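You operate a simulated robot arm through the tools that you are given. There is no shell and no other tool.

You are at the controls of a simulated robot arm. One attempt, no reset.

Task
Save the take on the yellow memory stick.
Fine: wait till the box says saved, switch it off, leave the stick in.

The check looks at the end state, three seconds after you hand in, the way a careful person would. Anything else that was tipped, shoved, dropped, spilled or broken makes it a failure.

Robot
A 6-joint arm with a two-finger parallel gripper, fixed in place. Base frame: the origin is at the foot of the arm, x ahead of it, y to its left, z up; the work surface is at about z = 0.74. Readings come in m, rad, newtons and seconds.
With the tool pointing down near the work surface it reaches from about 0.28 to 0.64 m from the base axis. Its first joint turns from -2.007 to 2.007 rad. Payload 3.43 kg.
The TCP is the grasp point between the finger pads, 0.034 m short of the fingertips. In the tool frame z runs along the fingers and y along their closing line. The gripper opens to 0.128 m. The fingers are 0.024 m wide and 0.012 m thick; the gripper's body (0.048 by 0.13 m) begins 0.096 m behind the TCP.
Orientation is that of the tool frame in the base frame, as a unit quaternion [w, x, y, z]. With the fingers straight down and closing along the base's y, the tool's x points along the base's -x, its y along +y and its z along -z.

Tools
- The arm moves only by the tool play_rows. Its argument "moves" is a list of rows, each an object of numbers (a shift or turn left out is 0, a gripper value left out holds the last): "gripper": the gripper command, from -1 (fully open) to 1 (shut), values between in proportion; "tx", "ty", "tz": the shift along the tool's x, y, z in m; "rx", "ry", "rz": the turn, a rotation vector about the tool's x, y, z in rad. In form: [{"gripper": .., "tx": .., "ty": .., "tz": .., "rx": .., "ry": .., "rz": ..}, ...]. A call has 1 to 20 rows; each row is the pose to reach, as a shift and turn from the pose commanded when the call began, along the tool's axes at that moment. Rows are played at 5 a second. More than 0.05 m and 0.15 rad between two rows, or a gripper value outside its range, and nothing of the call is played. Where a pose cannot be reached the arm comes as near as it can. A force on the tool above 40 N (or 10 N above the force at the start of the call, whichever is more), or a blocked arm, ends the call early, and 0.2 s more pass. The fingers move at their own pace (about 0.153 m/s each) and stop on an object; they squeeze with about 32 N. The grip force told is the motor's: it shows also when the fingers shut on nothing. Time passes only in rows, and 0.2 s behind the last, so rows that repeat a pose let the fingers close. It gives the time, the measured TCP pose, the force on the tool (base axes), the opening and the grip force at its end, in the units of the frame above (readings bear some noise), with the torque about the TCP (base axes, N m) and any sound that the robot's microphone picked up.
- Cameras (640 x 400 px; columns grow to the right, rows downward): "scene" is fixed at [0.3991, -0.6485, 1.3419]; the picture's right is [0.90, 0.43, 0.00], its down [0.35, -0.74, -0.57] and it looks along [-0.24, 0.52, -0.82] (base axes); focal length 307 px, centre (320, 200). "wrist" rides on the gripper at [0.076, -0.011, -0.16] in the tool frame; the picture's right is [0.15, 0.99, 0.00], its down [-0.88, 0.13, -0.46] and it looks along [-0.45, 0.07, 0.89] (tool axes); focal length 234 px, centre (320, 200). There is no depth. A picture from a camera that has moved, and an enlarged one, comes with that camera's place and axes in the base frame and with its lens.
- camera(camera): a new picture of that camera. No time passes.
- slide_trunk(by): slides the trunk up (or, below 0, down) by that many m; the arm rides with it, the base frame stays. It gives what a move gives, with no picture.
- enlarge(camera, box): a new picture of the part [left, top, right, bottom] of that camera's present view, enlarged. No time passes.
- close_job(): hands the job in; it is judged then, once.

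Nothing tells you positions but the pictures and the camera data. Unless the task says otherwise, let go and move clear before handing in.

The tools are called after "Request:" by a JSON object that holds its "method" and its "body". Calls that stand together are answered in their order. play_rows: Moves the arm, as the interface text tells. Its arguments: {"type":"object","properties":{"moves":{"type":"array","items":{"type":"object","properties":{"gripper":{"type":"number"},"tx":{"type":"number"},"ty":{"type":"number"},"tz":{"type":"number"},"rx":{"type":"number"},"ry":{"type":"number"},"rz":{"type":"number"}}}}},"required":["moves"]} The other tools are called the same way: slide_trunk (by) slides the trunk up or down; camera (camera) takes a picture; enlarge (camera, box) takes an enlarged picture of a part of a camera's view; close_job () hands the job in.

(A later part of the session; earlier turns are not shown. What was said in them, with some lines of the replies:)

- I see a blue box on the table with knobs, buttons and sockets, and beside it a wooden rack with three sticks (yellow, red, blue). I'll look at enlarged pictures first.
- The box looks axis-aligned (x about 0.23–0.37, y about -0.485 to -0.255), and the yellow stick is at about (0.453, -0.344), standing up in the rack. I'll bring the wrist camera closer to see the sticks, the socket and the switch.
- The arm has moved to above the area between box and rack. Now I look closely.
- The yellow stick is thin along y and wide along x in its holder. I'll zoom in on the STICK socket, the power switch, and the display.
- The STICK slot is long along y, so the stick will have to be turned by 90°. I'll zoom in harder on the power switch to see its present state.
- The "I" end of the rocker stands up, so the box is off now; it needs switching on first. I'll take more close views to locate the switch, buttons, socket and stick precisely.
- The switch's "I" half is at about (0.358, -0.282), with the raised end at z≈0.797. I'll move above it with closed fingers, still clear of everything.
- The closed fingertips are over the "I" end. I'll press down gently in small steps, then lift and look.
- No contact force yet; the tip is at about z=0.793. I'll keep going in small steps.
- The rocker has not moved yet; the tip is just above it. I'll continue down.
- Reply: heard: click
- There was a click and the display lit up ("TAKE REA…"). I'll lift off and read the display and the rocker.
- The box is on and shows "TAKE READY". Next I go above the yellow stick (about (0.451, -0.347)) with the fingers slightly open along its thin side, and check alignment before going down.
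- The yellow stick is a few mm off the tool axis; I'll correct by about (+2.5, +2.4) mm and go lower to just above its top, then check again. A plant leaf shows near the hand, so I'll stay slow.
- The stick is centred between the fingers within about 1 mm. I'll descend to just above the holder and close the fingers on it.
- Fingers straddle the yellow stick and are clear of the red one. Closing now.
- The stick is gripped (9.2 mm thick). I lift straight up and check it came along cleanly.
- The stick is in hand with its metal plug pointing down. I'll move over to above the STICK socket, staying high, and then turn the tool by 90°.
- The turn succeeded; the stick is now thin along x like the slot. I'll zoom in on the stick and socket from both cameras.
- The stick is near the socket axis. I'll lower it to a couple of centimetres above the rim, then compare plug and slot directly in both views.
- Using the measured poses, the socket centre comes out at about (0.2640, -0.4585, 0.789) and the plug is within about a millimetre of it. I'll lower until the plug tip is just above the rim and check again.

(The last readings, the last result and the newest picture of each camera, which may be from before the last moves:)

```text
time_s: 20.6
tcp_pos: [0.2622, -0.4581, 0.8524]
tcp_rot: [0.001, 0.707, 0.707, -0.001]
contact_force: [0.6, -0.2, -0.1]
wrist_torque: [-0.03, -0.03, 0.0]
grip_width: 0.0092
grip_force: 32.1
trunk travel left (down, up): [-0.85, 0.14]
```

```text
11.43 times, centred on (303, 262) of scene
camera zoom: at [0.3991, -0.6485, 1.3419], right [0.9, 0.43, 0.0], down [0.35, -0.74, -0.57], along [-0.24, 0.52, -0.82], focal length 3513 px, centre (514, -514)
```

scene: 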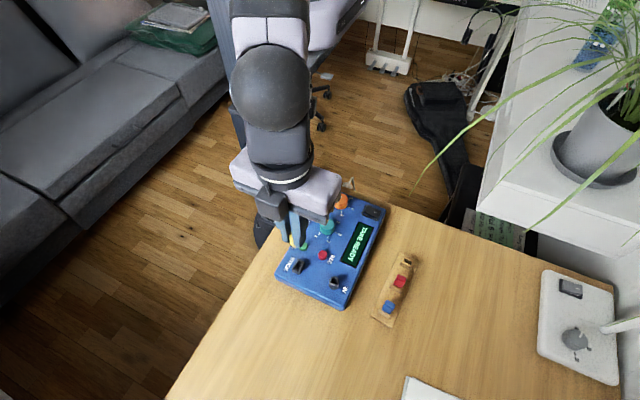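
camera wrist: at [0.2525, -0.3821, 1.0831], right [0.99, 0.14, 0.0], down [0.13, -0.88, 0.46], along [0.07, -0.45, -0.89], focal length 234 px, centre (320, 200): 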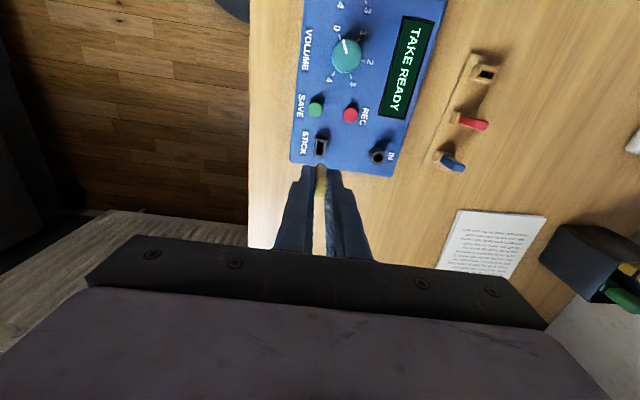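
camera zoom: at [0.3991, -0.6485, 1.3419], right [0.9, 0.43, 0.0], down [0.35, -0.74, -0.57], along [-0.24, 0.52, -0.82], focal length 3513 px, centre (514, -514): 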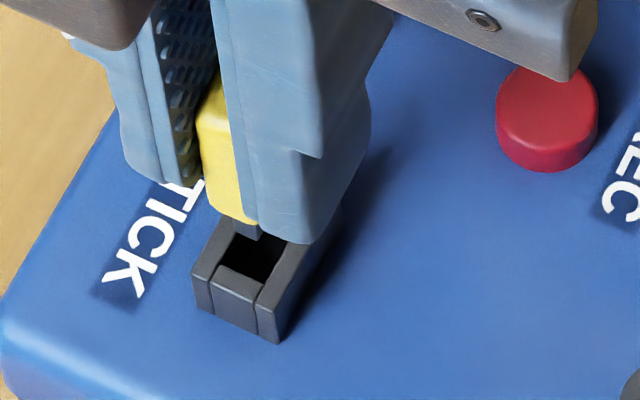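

Request:
{"method": "enlarge", "body": {"camera": "scene", "box": [290, 258, 306, 275]}}

Request:
{"method": "enlarge", "body": {"camera": "wrist", "box": [308, 140, 338, 170]}}

```text
16.00 times, centred on (298, 266) of scene
camera zoom: at [0.3991, -0.6485, 1.3419], right [0.9, 0.43, 0.0], down [0.35, -0.74, -0.57], along [-0.24, 0.52, -0.82], focal length 4919 px, centre (672, -864)
```

zoom: 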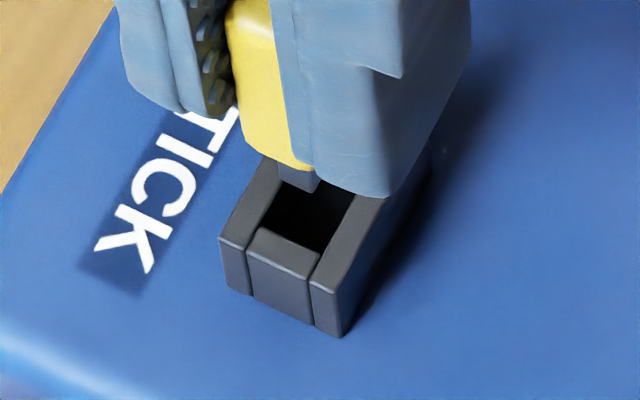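

```text
13.33 times, centred on (323, 155) of wrist
camera zoom: at [0.2524, -0.3833, 1.0126], right [0.99, 0.15, 0.0], down [0.13, -0.88, 0.46], along [0.07, -0.45, -0.89], focal length 3122 px, centre (280, 800)
```

zoom: 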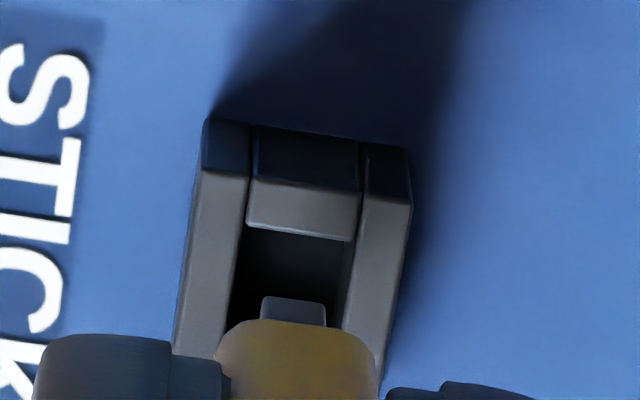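

Both views agree that the plug is aligned with the slot to about half a millimetre, with the tip about 8 mm above the rim. I'll lower in small steps to rim level and look again.

Request:
{"method": "play_rows", "body": {"moves": [{"gripper": 1, "tz": 0.002}, {"tz": 0.004}, {"tz": 0.006}, {"tz": 0.006}]}}

Request:
{"method": "enlarge", "body": {"camera": "scene", "box": [290, 258, 306, 275]}}

Request:
{"method": "enlarge", "body": {"camera": "wrist", "box": [308, 140, 338, 170]}}

```text
time_s: 21.6
tcp_pos: [0.2626, -0.4585, 0.8472]
tcp_rot: [0.0, 0.707, 0.707, 0.001]
contact_force: [-0.4, -0.2, -0.2]
wrist_torque: [0.01, -0.05, 0.03]
grip_width: 0.0091
grip_force: 31.4
trunk travel left (down, up): [-0.85, 0.14]
```

```text
16.00 times, centred on (298, 266) of scene
camera zoom: at [0.3991, -0.6485, 1.3419], right [0.9, 0.43, 0.0], down [0.35, -0.74, -0.57], along [-0.24, 0.52, -0.82], focal length 4919 px, centre (672, -864)
```

zoom: 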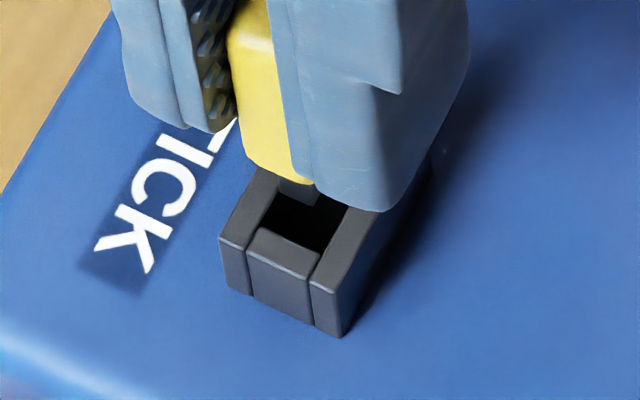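

```text
13.33 times, centred on (323, 155) of wrist
camera zoom: at [0.2516, -0.3825, 1.0061], right [0.99, 0.15, 0.0], down [0.13, -0.88, 0.46], along [0.07, -0.45, -0.89], focal length 3122 px, centre (280, 800)
```

zoom: 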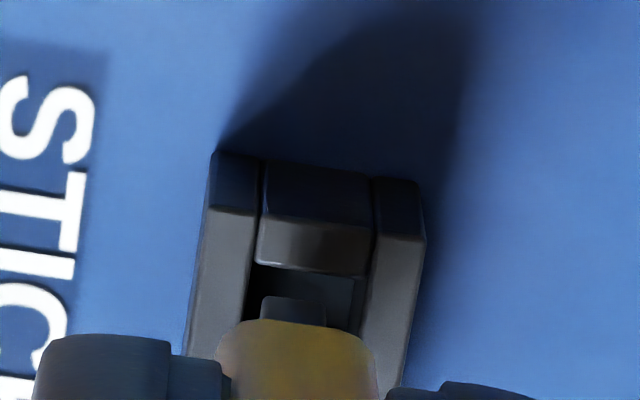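

The plug tip is about 5 mm above the rim; the slot is roughly 0.7 mm to +x and 1 mm to -y of it. I'll correct that and lower further a little.

Request:
{"method": "play_rows", "body": {"moves": [{"gripper": 1, "tx": -0.001, "ty": 0.0007}, {"tx": -0.001, "ty": 0.0007, "tz": 0.0015}, {"tx": -0.001, "ty": 0.0007, "tz": 0.003}, {"tx": -0.001, "ty": 0.0007, "tz": 0.003}, {"tx": -0.001, "ty": 0.0007, "tz": 0.003}]}}

Request:
{"method": "enlarge", "body": {"camera": "scene", "box": [290, 258, 306, 275]}}

Request:
{"method": "enlarge", "body": {"camera": "wrist", "box": [308, 140, 338, 170]}}

```text
time_s: 22.8
tcp_pos: [0.2634, -0.4588, 0.8444]
tcp_rot: [0.0, 0.708, 0.707, 0.0]
contact_force: [1.1, 0.3, 0.4]
wrist_torque: [0.0, -0.01, 0.01]
grip_width: 0.0092
grip_force: 32.3
trunk travel left (down, up): [-0.85, 0.14]
```

```text
16.00 times, centred on (298, 266) of scene
camera zoom: at [0.3991, -0.6485, 1.3419], right [0.9, 0.43, 0.0], down [0.35, -0.74, -0.57], along [-0.24, 0.52, -0.82], focal length 4919 px, centre (672, -864)
```

zoom: 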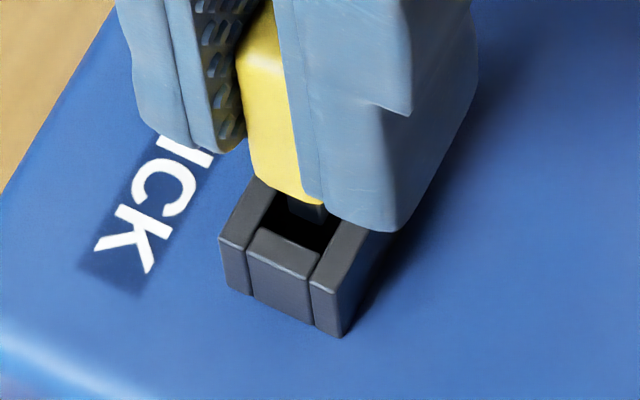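

```text
13.33 times, centred on (323, 155) of wrist
camera zoom: at [0.2529, -0.3832, 1.003], right [0.99, 0.15, 0.0], down [0.13, -0.88, 0.46], along [0.07, -0.45, -0.89], focal length 3122 px, centre (280, 800)
```

zoom: 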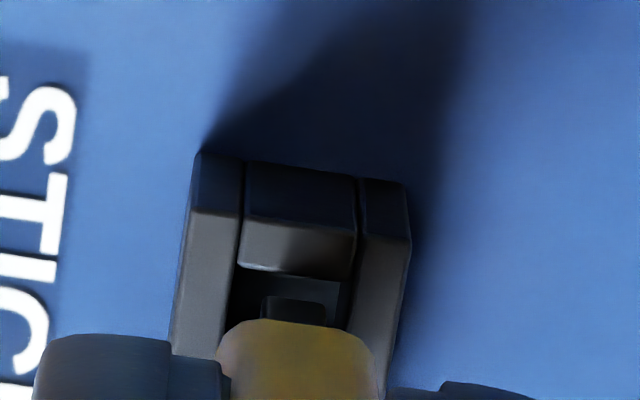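

The tip is about 2 mm above the rim; I'll shift by another 0.8 mm to -y and 0.3 mm to -x and enter the slot gently.

Request:
{"method": "play_rows", "body": {"moves": [{"gripper": 1, "tx": -0.0008, "ty": -0.0003}, {"tx": -0.0008, "ty": -0.0003, "tz": 0.0015}, {"tx": -0.0008, "ty": -0.0003, "tz": 0.003}, {"tx": -0.0008, "ty": -0.0003, "tz": 0.0045}, {"tx": -0.0008, "ty": -0.0003, "tz": 0.0045}]}}

Request:
{"method": "enlarge", "body": {"camera": "scene", "box": [290, 258, 306, 275]}}

Request:
{"method": "enlarge", "body": {"camera": "wrist", "box": [308, 140, 338, 170]}}

```text
time_s: 24.0
tcp_pos: [0.2636, -0.4599, 0.839]
tcp_rot: [0.0, 0.707, 0.707, 0.0]
contact_force: [0.7, 0.6, 1.7]
wrist_torque: [-0.02, 0.0, -0.01]
grip_width: 0.009
grip_force: 32.0
trunk travel left (down, up): [-0.85, 0.14]
```

```text
16.00 times, centred on (298, 266) of scene
camera zoom: at [0.3991, -0.6485, 1.3419], right [0.9, 0.43, 0.0], down [0.35, -0.74, -0.57], along [-0.24, 0.52, -0.82], focal length 4919 px, centre (672, -864)
```

zoom: 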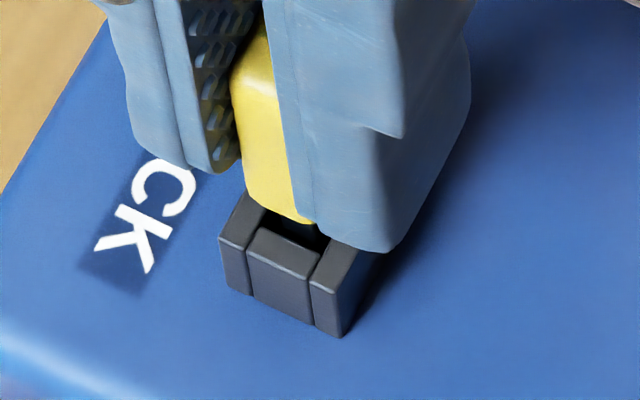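

```text
13.33 times, centred on (323, 155) of wrist
camera zoom: at [0.2525, -0.3845, 0.9995], right [0.99, 0.15, 0.0], down [0.13, -0.88, 0.46], along [0.07, -0.45, -0.89], focal length 3122 px, centre (280, 800)
```

zoom: 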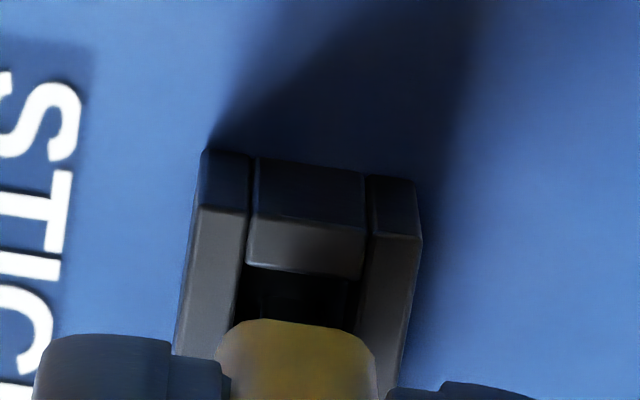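

The plug is starting into the slot with no notable force. Continue downward in small steps.

Request:
{"method": "play_rows", "body": {"moves": [{"gripper": 1, "ty": 0.0003, "tz": 0.0015}, {"ty": 0.0003, "tz": 0.003}, {"ty": 0.0003, "tz": 0.0045}, {"ty": 0.0003, "tz": 0.0045}]}}

Request:
{"method": "enlarge", "body": {"camera": "scene", "box": [290, 258, 306, 275]}}

Request:
{"method": "enlarge", "body": {"camera": "wrist", "box": [308, 140, 338, 170]}}

```text
time_s: 25.0
tcp_pos: [0.2618, -0.4603, 0.8347]
tcp_rot: [0.0, 0.707, 0.707, -0.001]
contact_force: [0.7, 0.8, 3.9]
wrist_torque: [0.05, -0.05, 0.0]
grip_width: 0.0091
grip_force: 31.8
trunk travel left (down, up): [-0.85, 0.14]
```

```text
16.00 times, centred on (298, 266) of scene
camera zoom: at [0.3991, -0.6485, 1.3419], right [0.9, 0.43, 0.0], down [0.35, -0.74, -0.57], along [-0.24, 0.52, -0.82], focal length 4919 px, centre (672, -864)
```

zoom: 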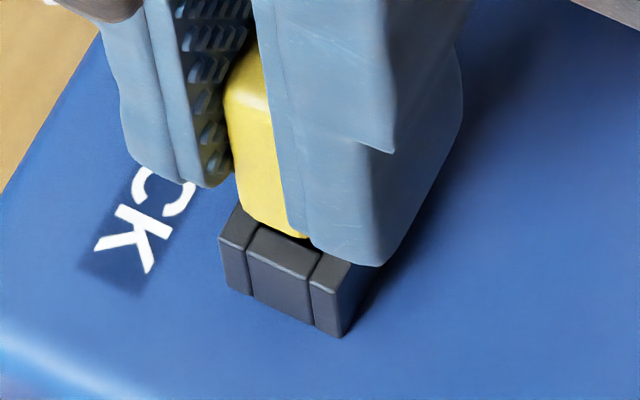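

```text
13.33 times, centred on (323, 155) of wrist
camera zoom: at [0.2513, -0.3846, 0.9948], right [0.99, 0.15, 0.0], down [0.13, -0.88, 0.46], along [0.07, -0.45, -0.89], focal length 3122 px, centre (280, 800)
```

zoom: 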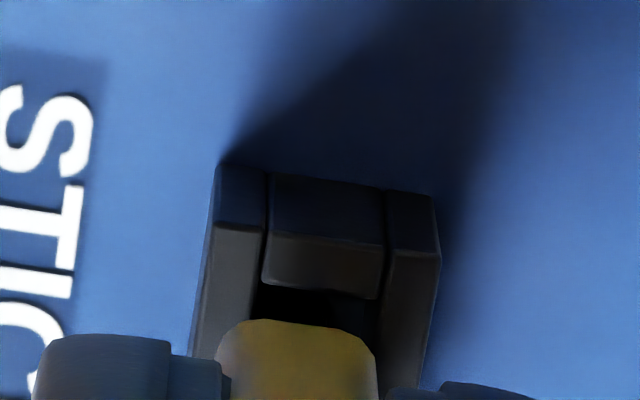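

The plug is partly in; the arm has wandered about 1.5 mm to -x, so I'll bring it back and go on down.

Request:
{"method": "play_rows", "body": {"moves": [{"gripper": 1, "ty": 0.0015}, {"ty": 0.0015, "tz": 0.0015}, {"ty": 0.0015, "tz": 0.003}, {"ty": 0.0015, "tz": 0.004}, {"ty": 0.0015, "tz": 0.004}]}}

Request:
{"method": "enlarge", "body": {"camera": "scene", "box": [290, 258, 306, 275]}}

Request:
{"method": "enlarge", "body": {"camera": "wrist", "box": [308, 140, 338, 170]}}

Request:
{"method": "enlarge", "body": {"camera": "scene", "box": [265, 180, 405, 320]}}

```text
time_s: 26.2
tcp_pos: [0.2643, -0.4591, 0.8336]
tcp_rot: [0.002, 0.707, 0.707, 0.0]
contact_force: [0.0, 5.2, 16.1]
wrist_torque: [0.33, 0.05, 0.01]
grip_width: 0.0094
grip_force: 32.1
trunk travel left (down, up): [-0.85, 0.14]
```

```text
16.00 times, centred on (298, 266) of scene
camera zoom: at [0.3991, -0.6485, 1.3419], right [0.9, 0.43, 0.0], down [0.35, -0.74, -0.57], along [-0.24, 0.52, -0.82], focal length 4919 px, centre (672, -864)
```

zoom: 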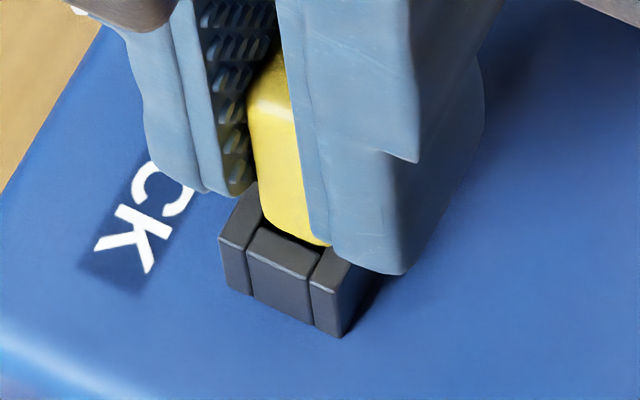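

```text
13.33 times, centred on (323, 155) of wrist
camera zoom: at [0.2533, -0.3833, 0.9921], right [0.99, 0.15, 0.0], down [0.13, -0.88, 0.46], along [0.07, -0.45, -0.89], focal length 3122 px, centre (280, 800)
```

zoom: 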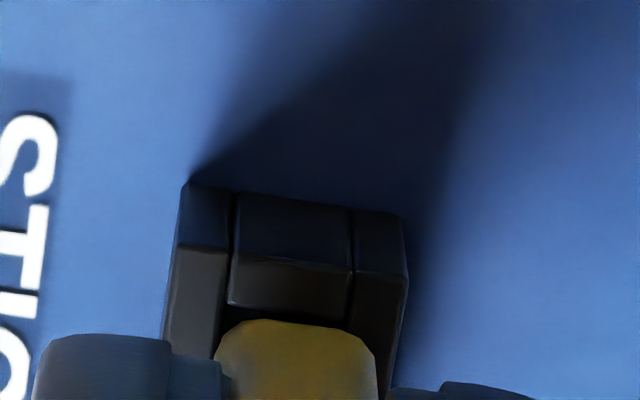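

```text
2.86 times, centred on (335, 250) of scene
camera zoom: at [0.3991, -0.6485, 1.3419], right [0.9, 0.43, 0.0], down [0.35, -0.74, -0.57], along [-0.24, 0.52, -0.82], focal length 878 px, centre (277, 57)
```

zoom: 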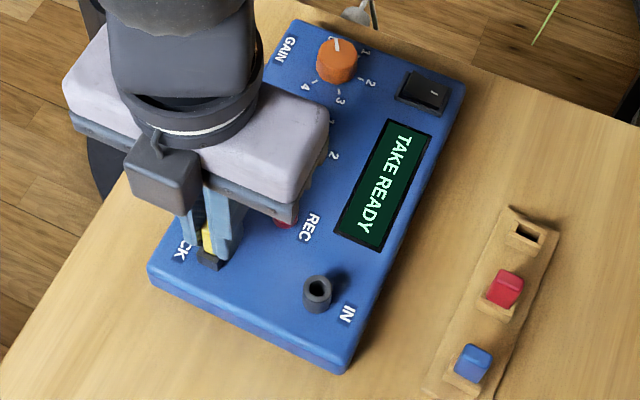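

There is now 16 N of resistance with some +y side force. I'll relax the sideways load by moving a little to +y, and then press a bit more while watching the force.

Request:
{"method": "play_rows", "body": {"moves": [{"gripper": 1, "tx": 0.0008}, {"tx": 0.001}, {"tx": 0.001}]}}

Request:
{"method": "enlarge", "body": {"camera": "scene", "box": [290, 258, 306, 275]}}

```text
time_s: 27.0
tcp_pos: [0.2649, -0.459, 0.8334]
tcp_rot: [0.002, 0.707, 0.707, 0.0]
contact_force: [-0.8, 0.8, 20.0]
wrist_torque: [0.22, 0.05, 0.0]
grip_width: 0.009
grip_force: 31.6
trunk travel left (down, up): [-0.85, 0.14]
```

```text
16.00 times, centred on (298, 266) of scene
camera zoom: at [0.3991, -0.6485, 1.3419], right [0.9, 0.43, 0.0], down [0.35, -0.74, -0.57], along [-0.24, 0.52, -0.82], focal length 4919 px, centre (672, -864)
```

zoom: 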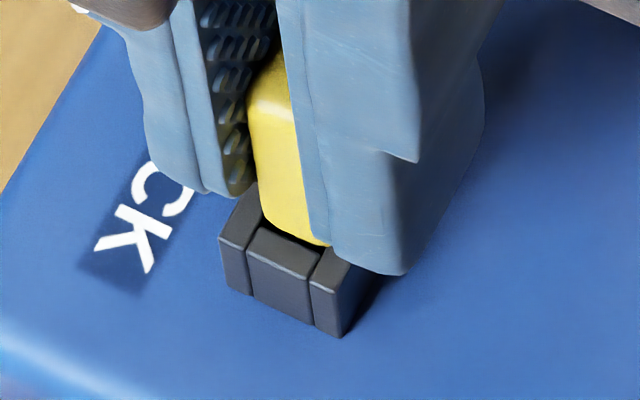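

Side load is gone; the stick's body is resting on the rim (contact on its +y side). I'll take off the downward preload and open the fingers a little, then look how it sits.

Request:
{"method": "play_rows", "body": {"moves": [{"gripper": 1, "tz": -0.001}, {"tz": -0.0025}, {"gripper": 0.5, "tz": -0.0025}, {"gripper": 0.4, "tz": -0.0025}, {"gripper": 0.4, "tz": -0.0025}]}}

Request:
{"method": "enlarge", "body": {"camera": "scene", "box": [285, 250, 311, 277]}}

Request:
{"method": "enlarge", "body": {"camera": "wrist", "box": [290, 130, 350, 190]}}

```text
time_s: 28.2
tcp_pos: [0.2643, -0.4595, 0.8334]
tcp_rot: [0.0, 0.707, 0.707, 0.0]
contact_force: [0.2, -0.2, -0.4]
wrist_torque: [0.03, -0.02, 0.02]
grip_width: 0.0382
grip_force: 0.1
trunk travel left (down, up): [-0.85, 0.14]
```

```text
14.81 times, centred on (298, 264) of scene
camera zoom: at [0.3991, -0.6485, 1.3419], right [0.9, 0.43, 0.0], down [0.35, -0.74, -0.57], along [-0.24, 0.52, -0.82], focal length 4554 px, centre (646, -741)
```

zoom: 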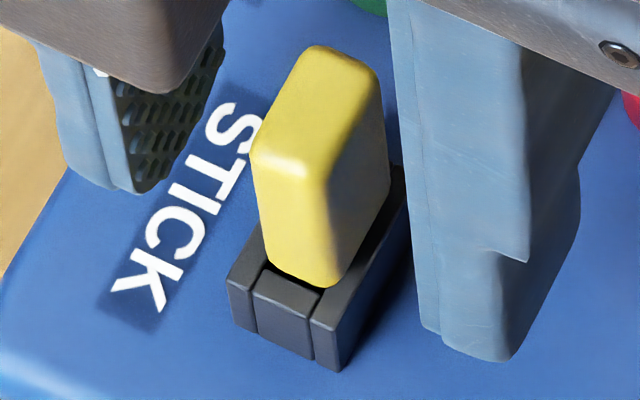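

```text
6.67 times, centred on (320, 160) of wrist
camera zoom: at [0.2541, -0.3838, 0.9928], right [0.99, 0.15, 0.0], down [0.13, -0.88, 0.46], along [0.07, -0.45, -0.89], focal length 1561 px, centre (320, 467)
```

zoom: 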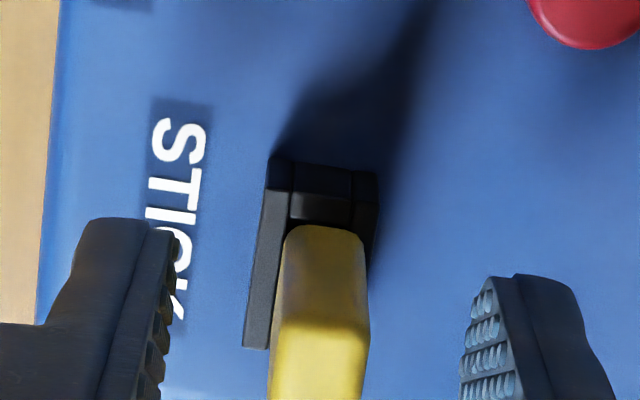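

The stick now stands in the socket by itself. I'll lift the open gripper straight up and inspect how deep it sits and what the display says.

Request:
{"method": "play_rows", "body": {"moves": [{"gripper": 0.4, "tz": -0.015}, {"tz": -0.035}, {"tz": -0.06}, {"tz": -0.08}, {"tz": -0.08}]}}

Request:
{"method": "enlarge", "body": {"camera": "scene", "box": [285, 250, 311, 277]}}

Request:
{"method": "enlarge", "body": {"camera": "wrist", "box": [280, 90, 360, 180]}}

Request:
{"method": "enlarge", "body": {"camera": "scene", "box": [265, 180, 405, 320]}}

```text
time_s: 29.4
tcp_pos: [0.2663, -0.4583, 0.9158]
tcp_rot: [0.0, 0.708, 0.707, 0.0]
contact_force: [-0.7, 0.5, -0.1]
wrist_torque: [0.01, 0.02, -0.01]
grip_width: 0.0381
grip_force: 0.1
trunk travel left (down, up): [-0.85, 0.14]
```

```text
14.81 times, centred on (298, 264) of scene
camera zoom: at [0.3991, -0.6485, 1.3419], right [0.9, 0.43, 0.0], down [0.35, -0.74, -0.57], along [-0.24, 0.52, -0.82], focal length 4554 px, centre (646, -741)
```

zoom: 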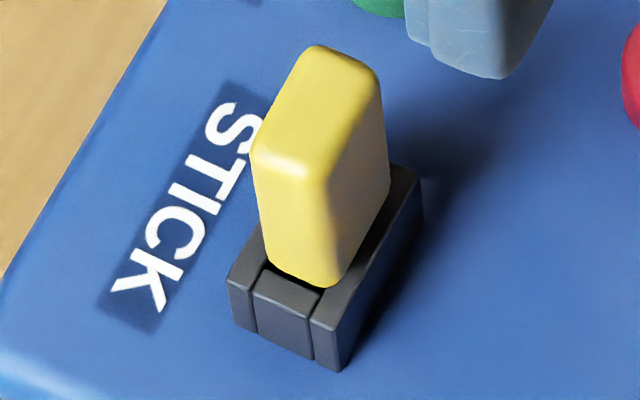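

```text
4.44 times, centred on (320, 135) of wrist
camera zoom: at [0.2556, -0.3828, 1.0746], right [0.99, 0.15, 0.0], down [0.13, -0.88, 0.46], along [0.07, -0.45, -0.89], focal length 1041 px, centre (320, 489)
```

zoom: 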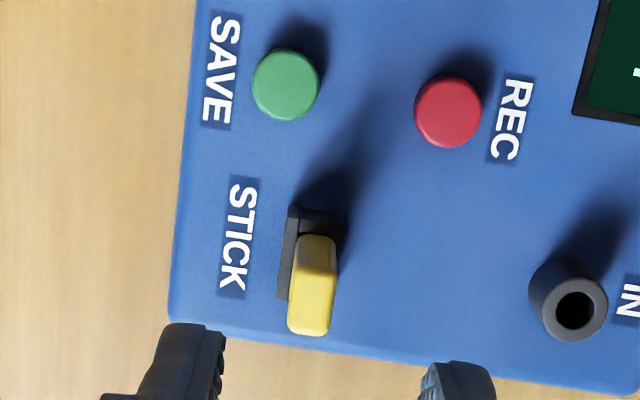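

```text
2.86 times, centred on (335, 250) of scene
camera zoom: at [0.3991, -0.6485, 1.3419], right [0.9, 0.43, 0.0], down [0.35, -0.74, -0.57], along [-0.24, 0.52, -0.82], focal length 878 px, centre (277, 57)
```

zoom: 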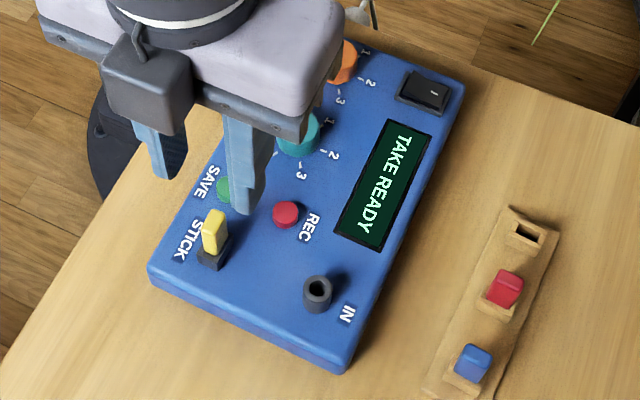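

The stick is upright and seated in the STICK socket. Next I go above the SAVE button (about (0.251, -0.413)) with fingers closed.

Request:
{"method": "play_rows", "body": {"moves": [{"gripper": 0.4, "tx": 0.022, "ty": -0.008}, {"gripper": 0.4, "tx": 0.045, "ty": -0.0145}, {"gripper": 1, "tx": 0.045, "ty": -0.0145}, {"gripper": 1, "tx": 0.045, "ty": -0.0145, "tz": 0.02}, {"tx": 0.045, "ty": -0.0145, "tz": 0.045}, {"tx": 0.045, "ty": -0.0145, "tz": 0.07}, {"tx": 0.045, "ty": -0.0145, "tz": 0.07}]}}

Request:
{"method": "enlarge", "body": {"camera": "scene", "box": [275, 215, 345, 285]}}

Request:
{"method": "enlarge", "body": {"camera": "wrist", "box": [270, 120, 370, 200]}}

```text
time_s: 31.0
tcp_pos: [0.252, -0.4134, 0.8473]
tcp_rot: [0.0, 0.707, 0.707, -0.001]
contact_force: [0.0, -0.2, 0.1]
wrist_torque: [0.0, 0.0, 0.03]
grip_width: 0.0
grip_force: 32.1
trunk travel left (down, up): [-0.85, 0.14]
```

```text
5.71 times, centred on (310, 250) of scene
camera zoom: at [0.3991, -0.6485, 1.3419], right [0.9, 0.43, 0.0], down [0.35, -0.74, -0.57], along [-0.24, 0.52, -0.82], focal length 1757 px, centre (377, -86)
```

zoom: 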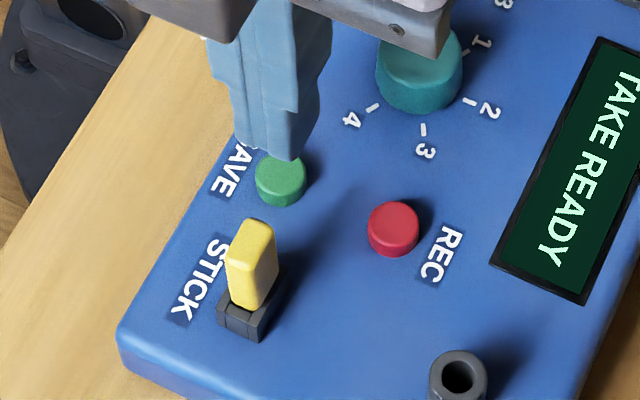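

```text
5.00 times, centred on (320, 160) of wrist
camera zoom: at [0.2405, -0.3378, 1.0062], right [0.99, 0.15, 0.0], down [0.13, -0.88, 0.46], along [0.07, -0.45, -0.89], focal length 1171 px, centre (320, 400)
```

zoom: 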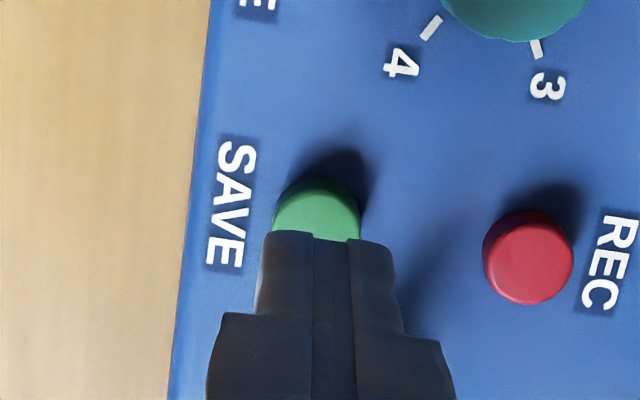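

The closed fingertips are aligned over SAVE. I'll press down in small steps until a click.

Request:
{"method": "play_rows", "body": {"moves": [{"gripper": 1, "tz": 0.01}, {"tz": 0.018}, {"tz": 0.022}, {"tz": 0.024}, {"tz": 0.026}, {"tz": 0.0275}]}}

Request:
{"method": "enlarge", "body": {"camera": "scene", "box": [275, 190, 385, 290]}}

```text
time_s: 32.4
tcp_pos: [0.251, -0.4132, 0.8154]
tcp_rot: [0.0, 0.707, 0.707, 0.0]
contact_force: [-0.8, 0.7, 1.3]
wrist_torque: [0.02, -0.02, 0.02]
grip_width: 0.0002
grip_force: 32.2
trunk travel left (down, up): [-0.85, 0.14]
```

```text
4.00 times, centred on (330, 240) of scene
camera zoom: at [0.3991, -0.6485, 1.3419], right [0.9, 0.43, 0.0], down [0.35, -0.74, -0.57], along [-0.24, 0.52, -0.82], focal length 1230 px, centre (280, 40)
```

zoom: 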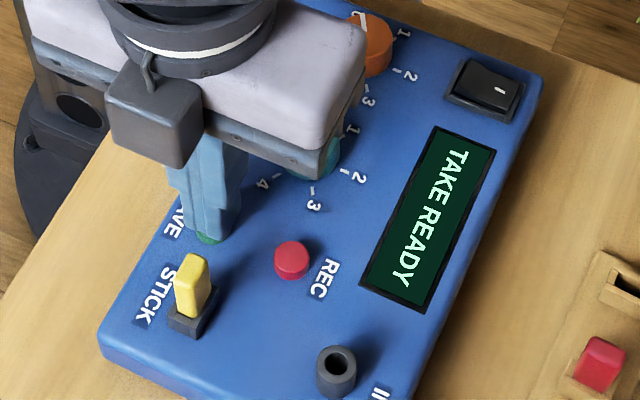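

Request:
{"method": "play_rows", "body": {"moves": [{"gripper": 1, "tz": 0.001}, {"tz": 0.002}, {"tz": 0.003}]}}

Request:
{"method": "enlarge", "body": {"camera": "scene", "box": [275, 190, 385, 290]}}

```text
time_s: 33.2
tcp_pos: [0.25, -0.4145, 0.8128]
tcp_rot: [0.0, 0.706, 0.708, 0.0]
contact_force: [1.2, 2.1, 2.4]
wrist_torque: [0.02, -0.04, 0.03]
grip_width: 0.0002
grip_force: 31.6
trunk travel left (down, up): [-0.85, 0.14]
heard: click
```

```text
4.00 times, centred on (330, 240) of scene
camera zoom: at [0.3991, -0.6485, 1.3419], right [0.9, 0.43, 0.0], down [0.35, -0.74, -0.57], along [-0.24, 0.52, -0.82], focal length 1230 px, centre (280, 40)
```

zoom: 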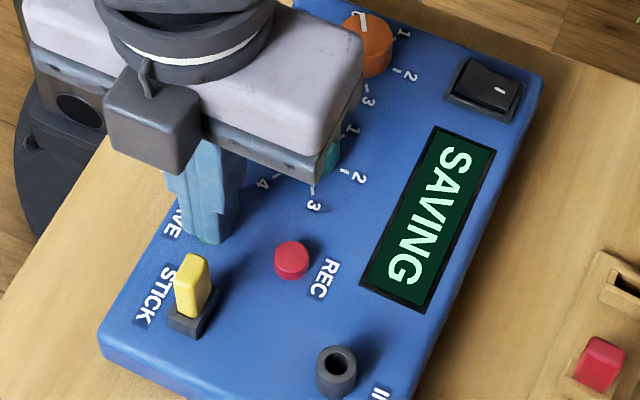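

The button clicked and the display says "SAVING". I lift straight off the button and wait, watching the display.

Request:
{"method": "play_rows", "body": {"moves": [{"gripper": 1, "tz": -0.01}, {"tz": -0.03}, {"tz": -0.06}, {"tz": -0.09}, {"tz": -0.09}]}}

Request:
{"method": "enlarge", "body": {"camera": "scene", "box": [275, 190, 405, 310]}}

```text
time_s: 34.4
tcp_pos: [0.2494, -0.4149, 0.9042]
tcp_rot: [0.0, 0.707, 0.707, 0.001]
contact_force: [-0.6, -0.6, 0.2]
wrist_torque: [0.01, 0.0, -0.01]
grip_width: 0.0
grip_force: 31.9
trunk travel left (down, up): [-0.85, 0.14]
```

```text
3.33 times, centred on (340, 250) of scene
camera zoom: at [0.3991, -0.6485, 1.3419], right [0.9, 0.43, 0.0], down [0.35, -0.74, -0.57], along [-0.24, 0.52, -0.82], focal length 1025 px, centre (253, 33)
```

zoom: 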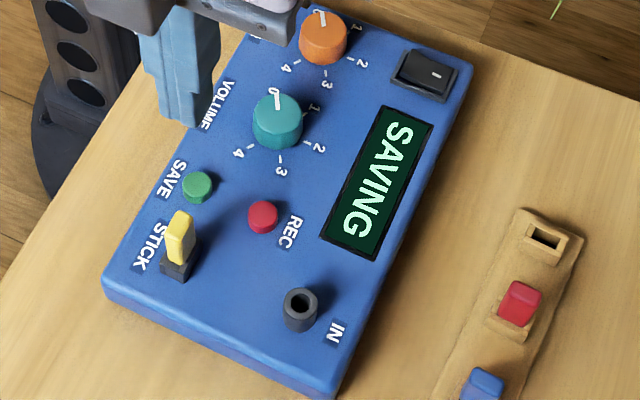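

Still "SAVING". While waiting, I turn the tool back to its original orientation in place, well above everything.

Request:
{"method": "play_rows", "body": {"moves": [{"gripper": 1, "rz": -0.1428, "tz": -0.005}, {"rz": -0.2856, "tz": -0.01}, {"rz": -0.4284, "tz": -0.01}, {"rz": -0.5712, "tz": -0.01}, {"rz": -0.714, "tz": -0.01}, {"rz": -0.8568, "tz": -0.01}, {"rz": -0.9996, "tz": -0.01}, {"rz": -1.1424, "tz": -0.01}, {"rz": -1.2852, "tz": -0.01}, {"rz": -1.428, "tz": -0.01}, {"rz": -1.5708, "tz": -0.01}, {"rz": -1.5708, "tz": -0.01}]}}

Request:
{"method": "enlarge", "body": {"camera": "scene", "box": [275, 190, 405, 310]}}

Request:
{"method": "camera", "body": {"camera": "wrist"}}

```text
time_s: 37.0
tcp_pos: [0.2507, -0.4142, 0.9138]
tcp_rot: [0.0, 0.0, 1.0, 0.001]
contact_force: [-0.6, 0.2, 0.2]
wrist_torque: [-0.01, -0.01, 0.0]
grip_width: 0.0
grip_force: 32.0
trunk travel left (down, up): [-0.85, 0.14]
```

```text
3.33 times, centred on (340, 250) of scene
camera zoom: at [0.3991, -0.6485, 1.3419], right [0.9, 0.43, 0.0], down [0.35, -0.74, -0.57], along [-0.24, 0.52, -0.82], focal length 1025 px, centre (253, 33)
```

zoom: 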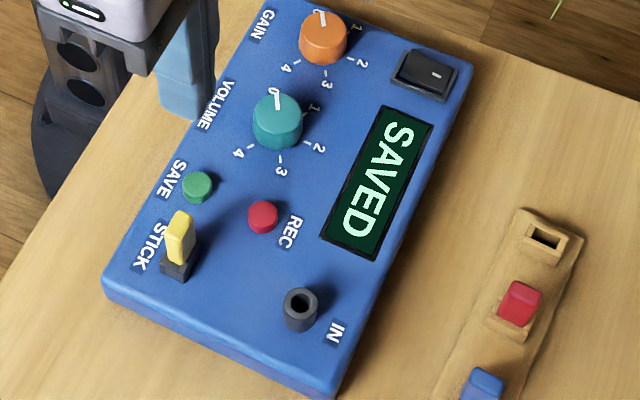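

```text
taken
camera wrist: at [0.1759, -0.4262, 1.0731], right [-0.15, 0.99, 0.0], down [0.88, 0.13, 0.46], along [0.45, 0.07, -0.89], focal length 234 px, centre (320, 200)
```

wrist: 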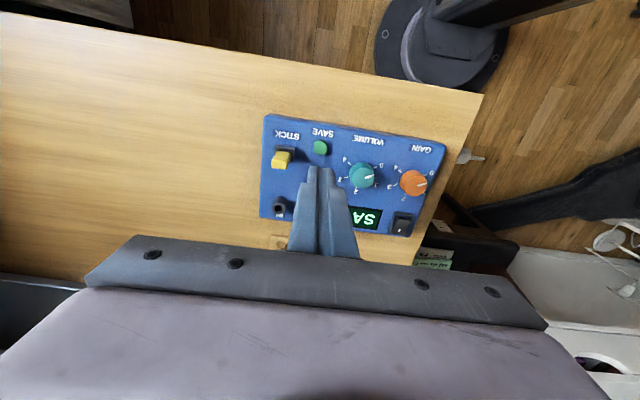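

The display says "SAVED". Now I move to above the "O" half of the power switch (about (0.334, -0.281)).

Request:
{"method": "play_rows", "body": {"moves": [{"gripper": 1, "tx": -0.021, "ty": 0.0333}, {"tx": -0.042, "ty": 0.0666}, {"tx": -0.063, "ty": 0.1}, {"tx": -0.0833, "ty": 0.1332}, {"tx": -0.0833, "ty": 0.1332, "tz": 0.03}, {"tx": -0.0833, "ty": 0.1332, "tz": 0.06}, {"tx": -0.0833, "ty": 0.1332, "tz": 0.075}, {"tx": -0.0833, "ty": 0.1332, "tz": 0.075}]}}

Request:
{"method": "enlarge", "body": {"camera": "scene", "box": [325, 175, 405, 255]}}

Request:
{"method": "enlarge", "body": {"camera": "wrist", "box": [280, 120, 360, 190]}}

```text
time_s: 38.8
tcp_pos: [0.3343, -0.28, 0.8379]
tcp_rot: [0.001, 0.001, 1.0, 0.0]
contact_force: [0.3, 0.5, -0.2]
wrist_torque: [0.02, -0.04, -0.03]
grip_width: 0.0002
grip_force: 32.5
trunk travel left (down, up): [-0.85, 0.14]
```

```text
5.00 times, centred on (365, 215) of scene
camera zoom: at [0.3991, -0.6485, 1.3419], right [0.9, 0.43, 0.0], down [0.35, -0.74, -0.57], along [-0.24, 0.52, -0.82], focal length 1537 px, centre (95, 125)
```

zoom: 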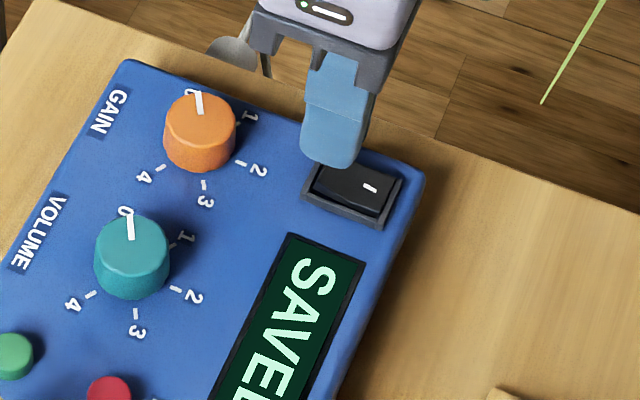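

```text
5.71 times, centred on (320, 155) of wrist
camera zoom: at [0.2595, -0.2917, 0.997], right [-0.15, 0.99, 0.0], down [0.88, 0.13, 0.46], along [0.45, 0.07, -0.89], focal length 1338 px, centre (320, 457)
```

zoom: 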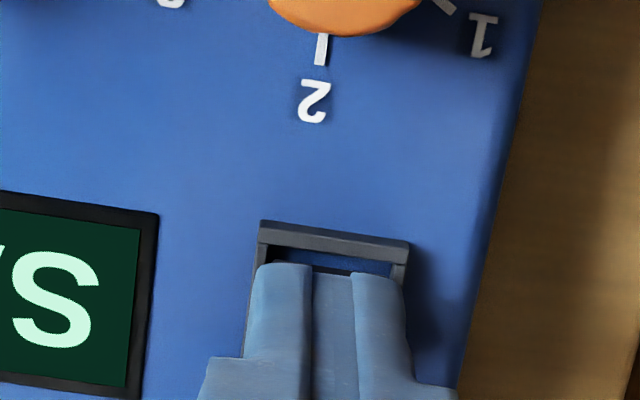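

The fingertips are over the raised "O" end. Pressing down gently until the click.

Request:
{"method": "play_rows", "body": {"moves": [{"gripper": 1, "tz": 0.006}, {"tz": 0.011}, {"tz": 0.014}, {"tz": 0.016}, {"tz": 0.0175}]}}

Request:
{"method": "enlarge", "body": {"camera": "scene", "box": [325, 175, 405, 275]}}

```text
time_s: 40.0
tcp_pos: [0.3347, -0.2812, 0.819]
tcp_rot: [0.001, 0.0, 1.0, 0.0]
contact_force: [0.7, 0.0, -0.3]
wrist_torque: [0.01, -0.05, 0.0]
grip_width: 0.0001
grip_force: 31.5
trunk travel left (down, up): [-0.85, 0.14]
heard: click
```

```text
4.00 times, centred on (365, 225) of scene
camera zoom: at [0.3991, -0.6485, 1.3419], right [0.9, 0.43, 0.0], down [0.35, -0.74, -0.57], along [-0.24, 0.52, -0.82], focal length 1230 px, centre (140, 100)
```

zoom: 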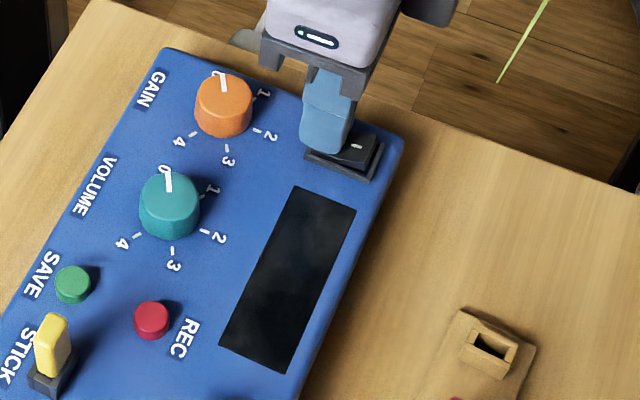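

The switch clicked and the display is dark. I lift straight up and check the final state of everything.

Request:
{"method": "play_rows", "body": {"moves": [{"gripper": 1, "tz": -0.01}, {"tz": -0.03}, {"tz": -0.06}, {"tz": -0.1}, {"tz": -0.14}, {"tz": -0.18}, {"tz": -0.2}, {"tz": -0.2}]}}

Request:
{"method": "camera", "body": {"camera": "scene"}}

Request:
{"method": "enlarge", "body": {"camera": "scene", "box": [265, 180, 435, 330]}}

Request:
{"method": "enlarge", "body": {"camera": "scene", "box": [285, 250, 311, 277]}}

Request:
{"method": "enlarge", "body": {"camera": "scene", "box": [355, 195, 395, 225]}}

Request:
{"method": "camera", "body": {"camera": "wrist"}}

```text
time_s: 41.8
tcp_pos: [0.3342, -0.2811, 1.0219]
tcp_rot: [0.0, 0.0, 1.0, 0.0]
contact_force: [0.5, 0.1, 0.2]
wrist_torque: [0.03, -0.01, -0.04]
grip_width: 0.0002
grip_force: 32.2
trunk travel left (down, up): [-0.85, 0.14]
```

```text
taken
```

scene: 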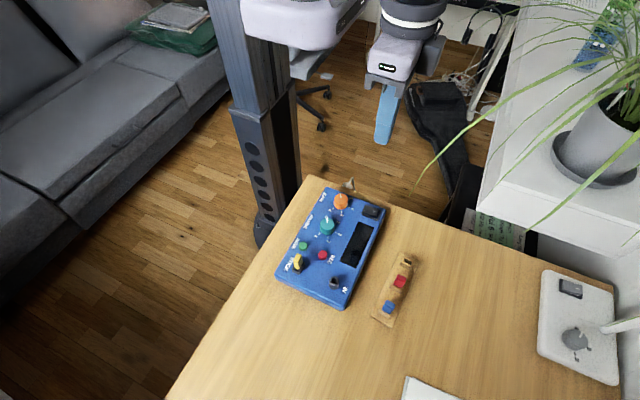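

```text
2.67 times, centred on (350, 255) of scene
camera zoom: at [0.3991, -0.6485, 1.3419], right [0.9, 0.43, 0.0], down [0.35, -0.74, -0.57], along [-0.24, 0.52, -0.82], focal length 820 px, centre (240, 53)
```

zoom: 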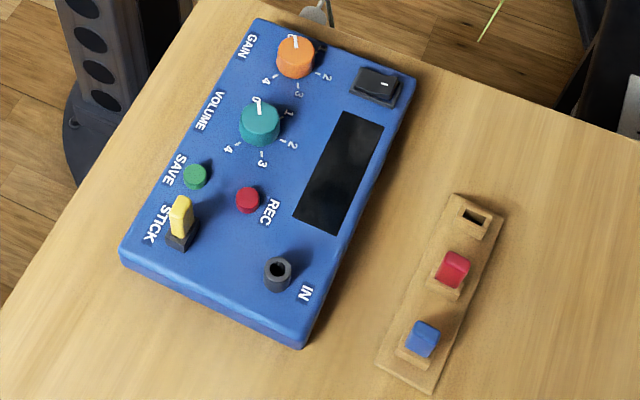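

```text
14.81 times, centred on (298, 264) of scene
camera zoom: at [0.3991, -0.6485, 1.3419], right [0.9, 0.43, 0.0], down [0.35, -0.74, -0.57], along [-0.24, 0.52, -0.82], focal length 4554 px, centre (646, -741)
```

zoom: 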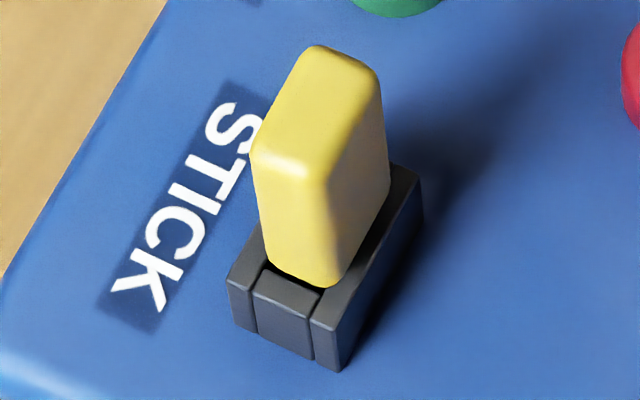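

```text
13.33 times, centred on (375, 210) of scene
camera zoom: at [0.3991, -0.6485, 1.3419], right [0.9, 0.43, 0.0], down [0.35, -0.74, -0.57], along [-0.24, 0.52, -0.82], focal length 4099 px, centre (-413, 67)
```

zoom: 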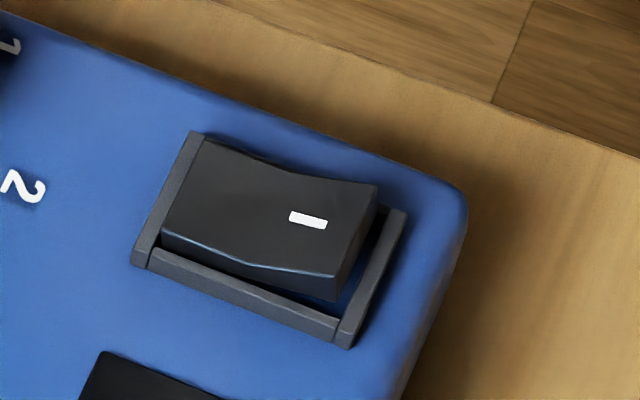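

```text
taken
camera wrist: at [0.2596, -0.2912, 1.1813], right [-0.15, 0.99, 0.0], down [0.88, 0.13, 0.46], along [0.45, 0.07, -0.89], focal length 234 px, centre (320, 200)
```

wrist: 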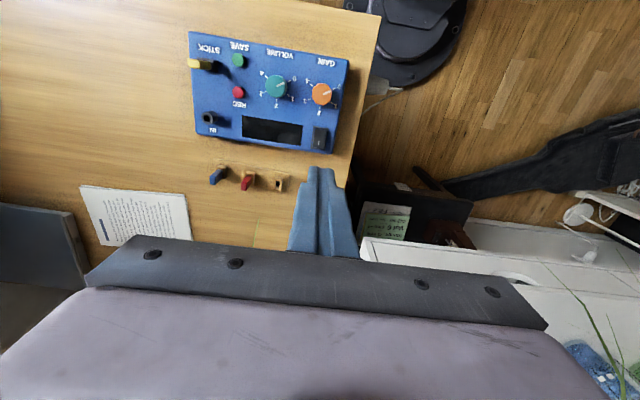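

The display read "SAVED" before I switched off. Now the box is dark with the rocker back at off, the yellow stick is still in its socket, the other sticks and the knobs look untouched, and the arm is clear. I'm handing in.

Request:
{"method": "close_job", "body": {}}

```text
The job is handed in.
```

The take is saved on the yellow stick. I waited for the box to show "SAVED" before switching it off, and I left the stick in its socket.

The box was off when I started, so I switched it on first; it showed "TAKE READY". I then put the yellow stick in the STICK socket and pressed SAVE.

In the last pictures the display is dark and the switch is at off. The red and blue sticks, their rack and the knobs look just as they were. The arm is lifted clear with nothing in the gripper. I've handed the job in, but I haven't seen the result of the check.
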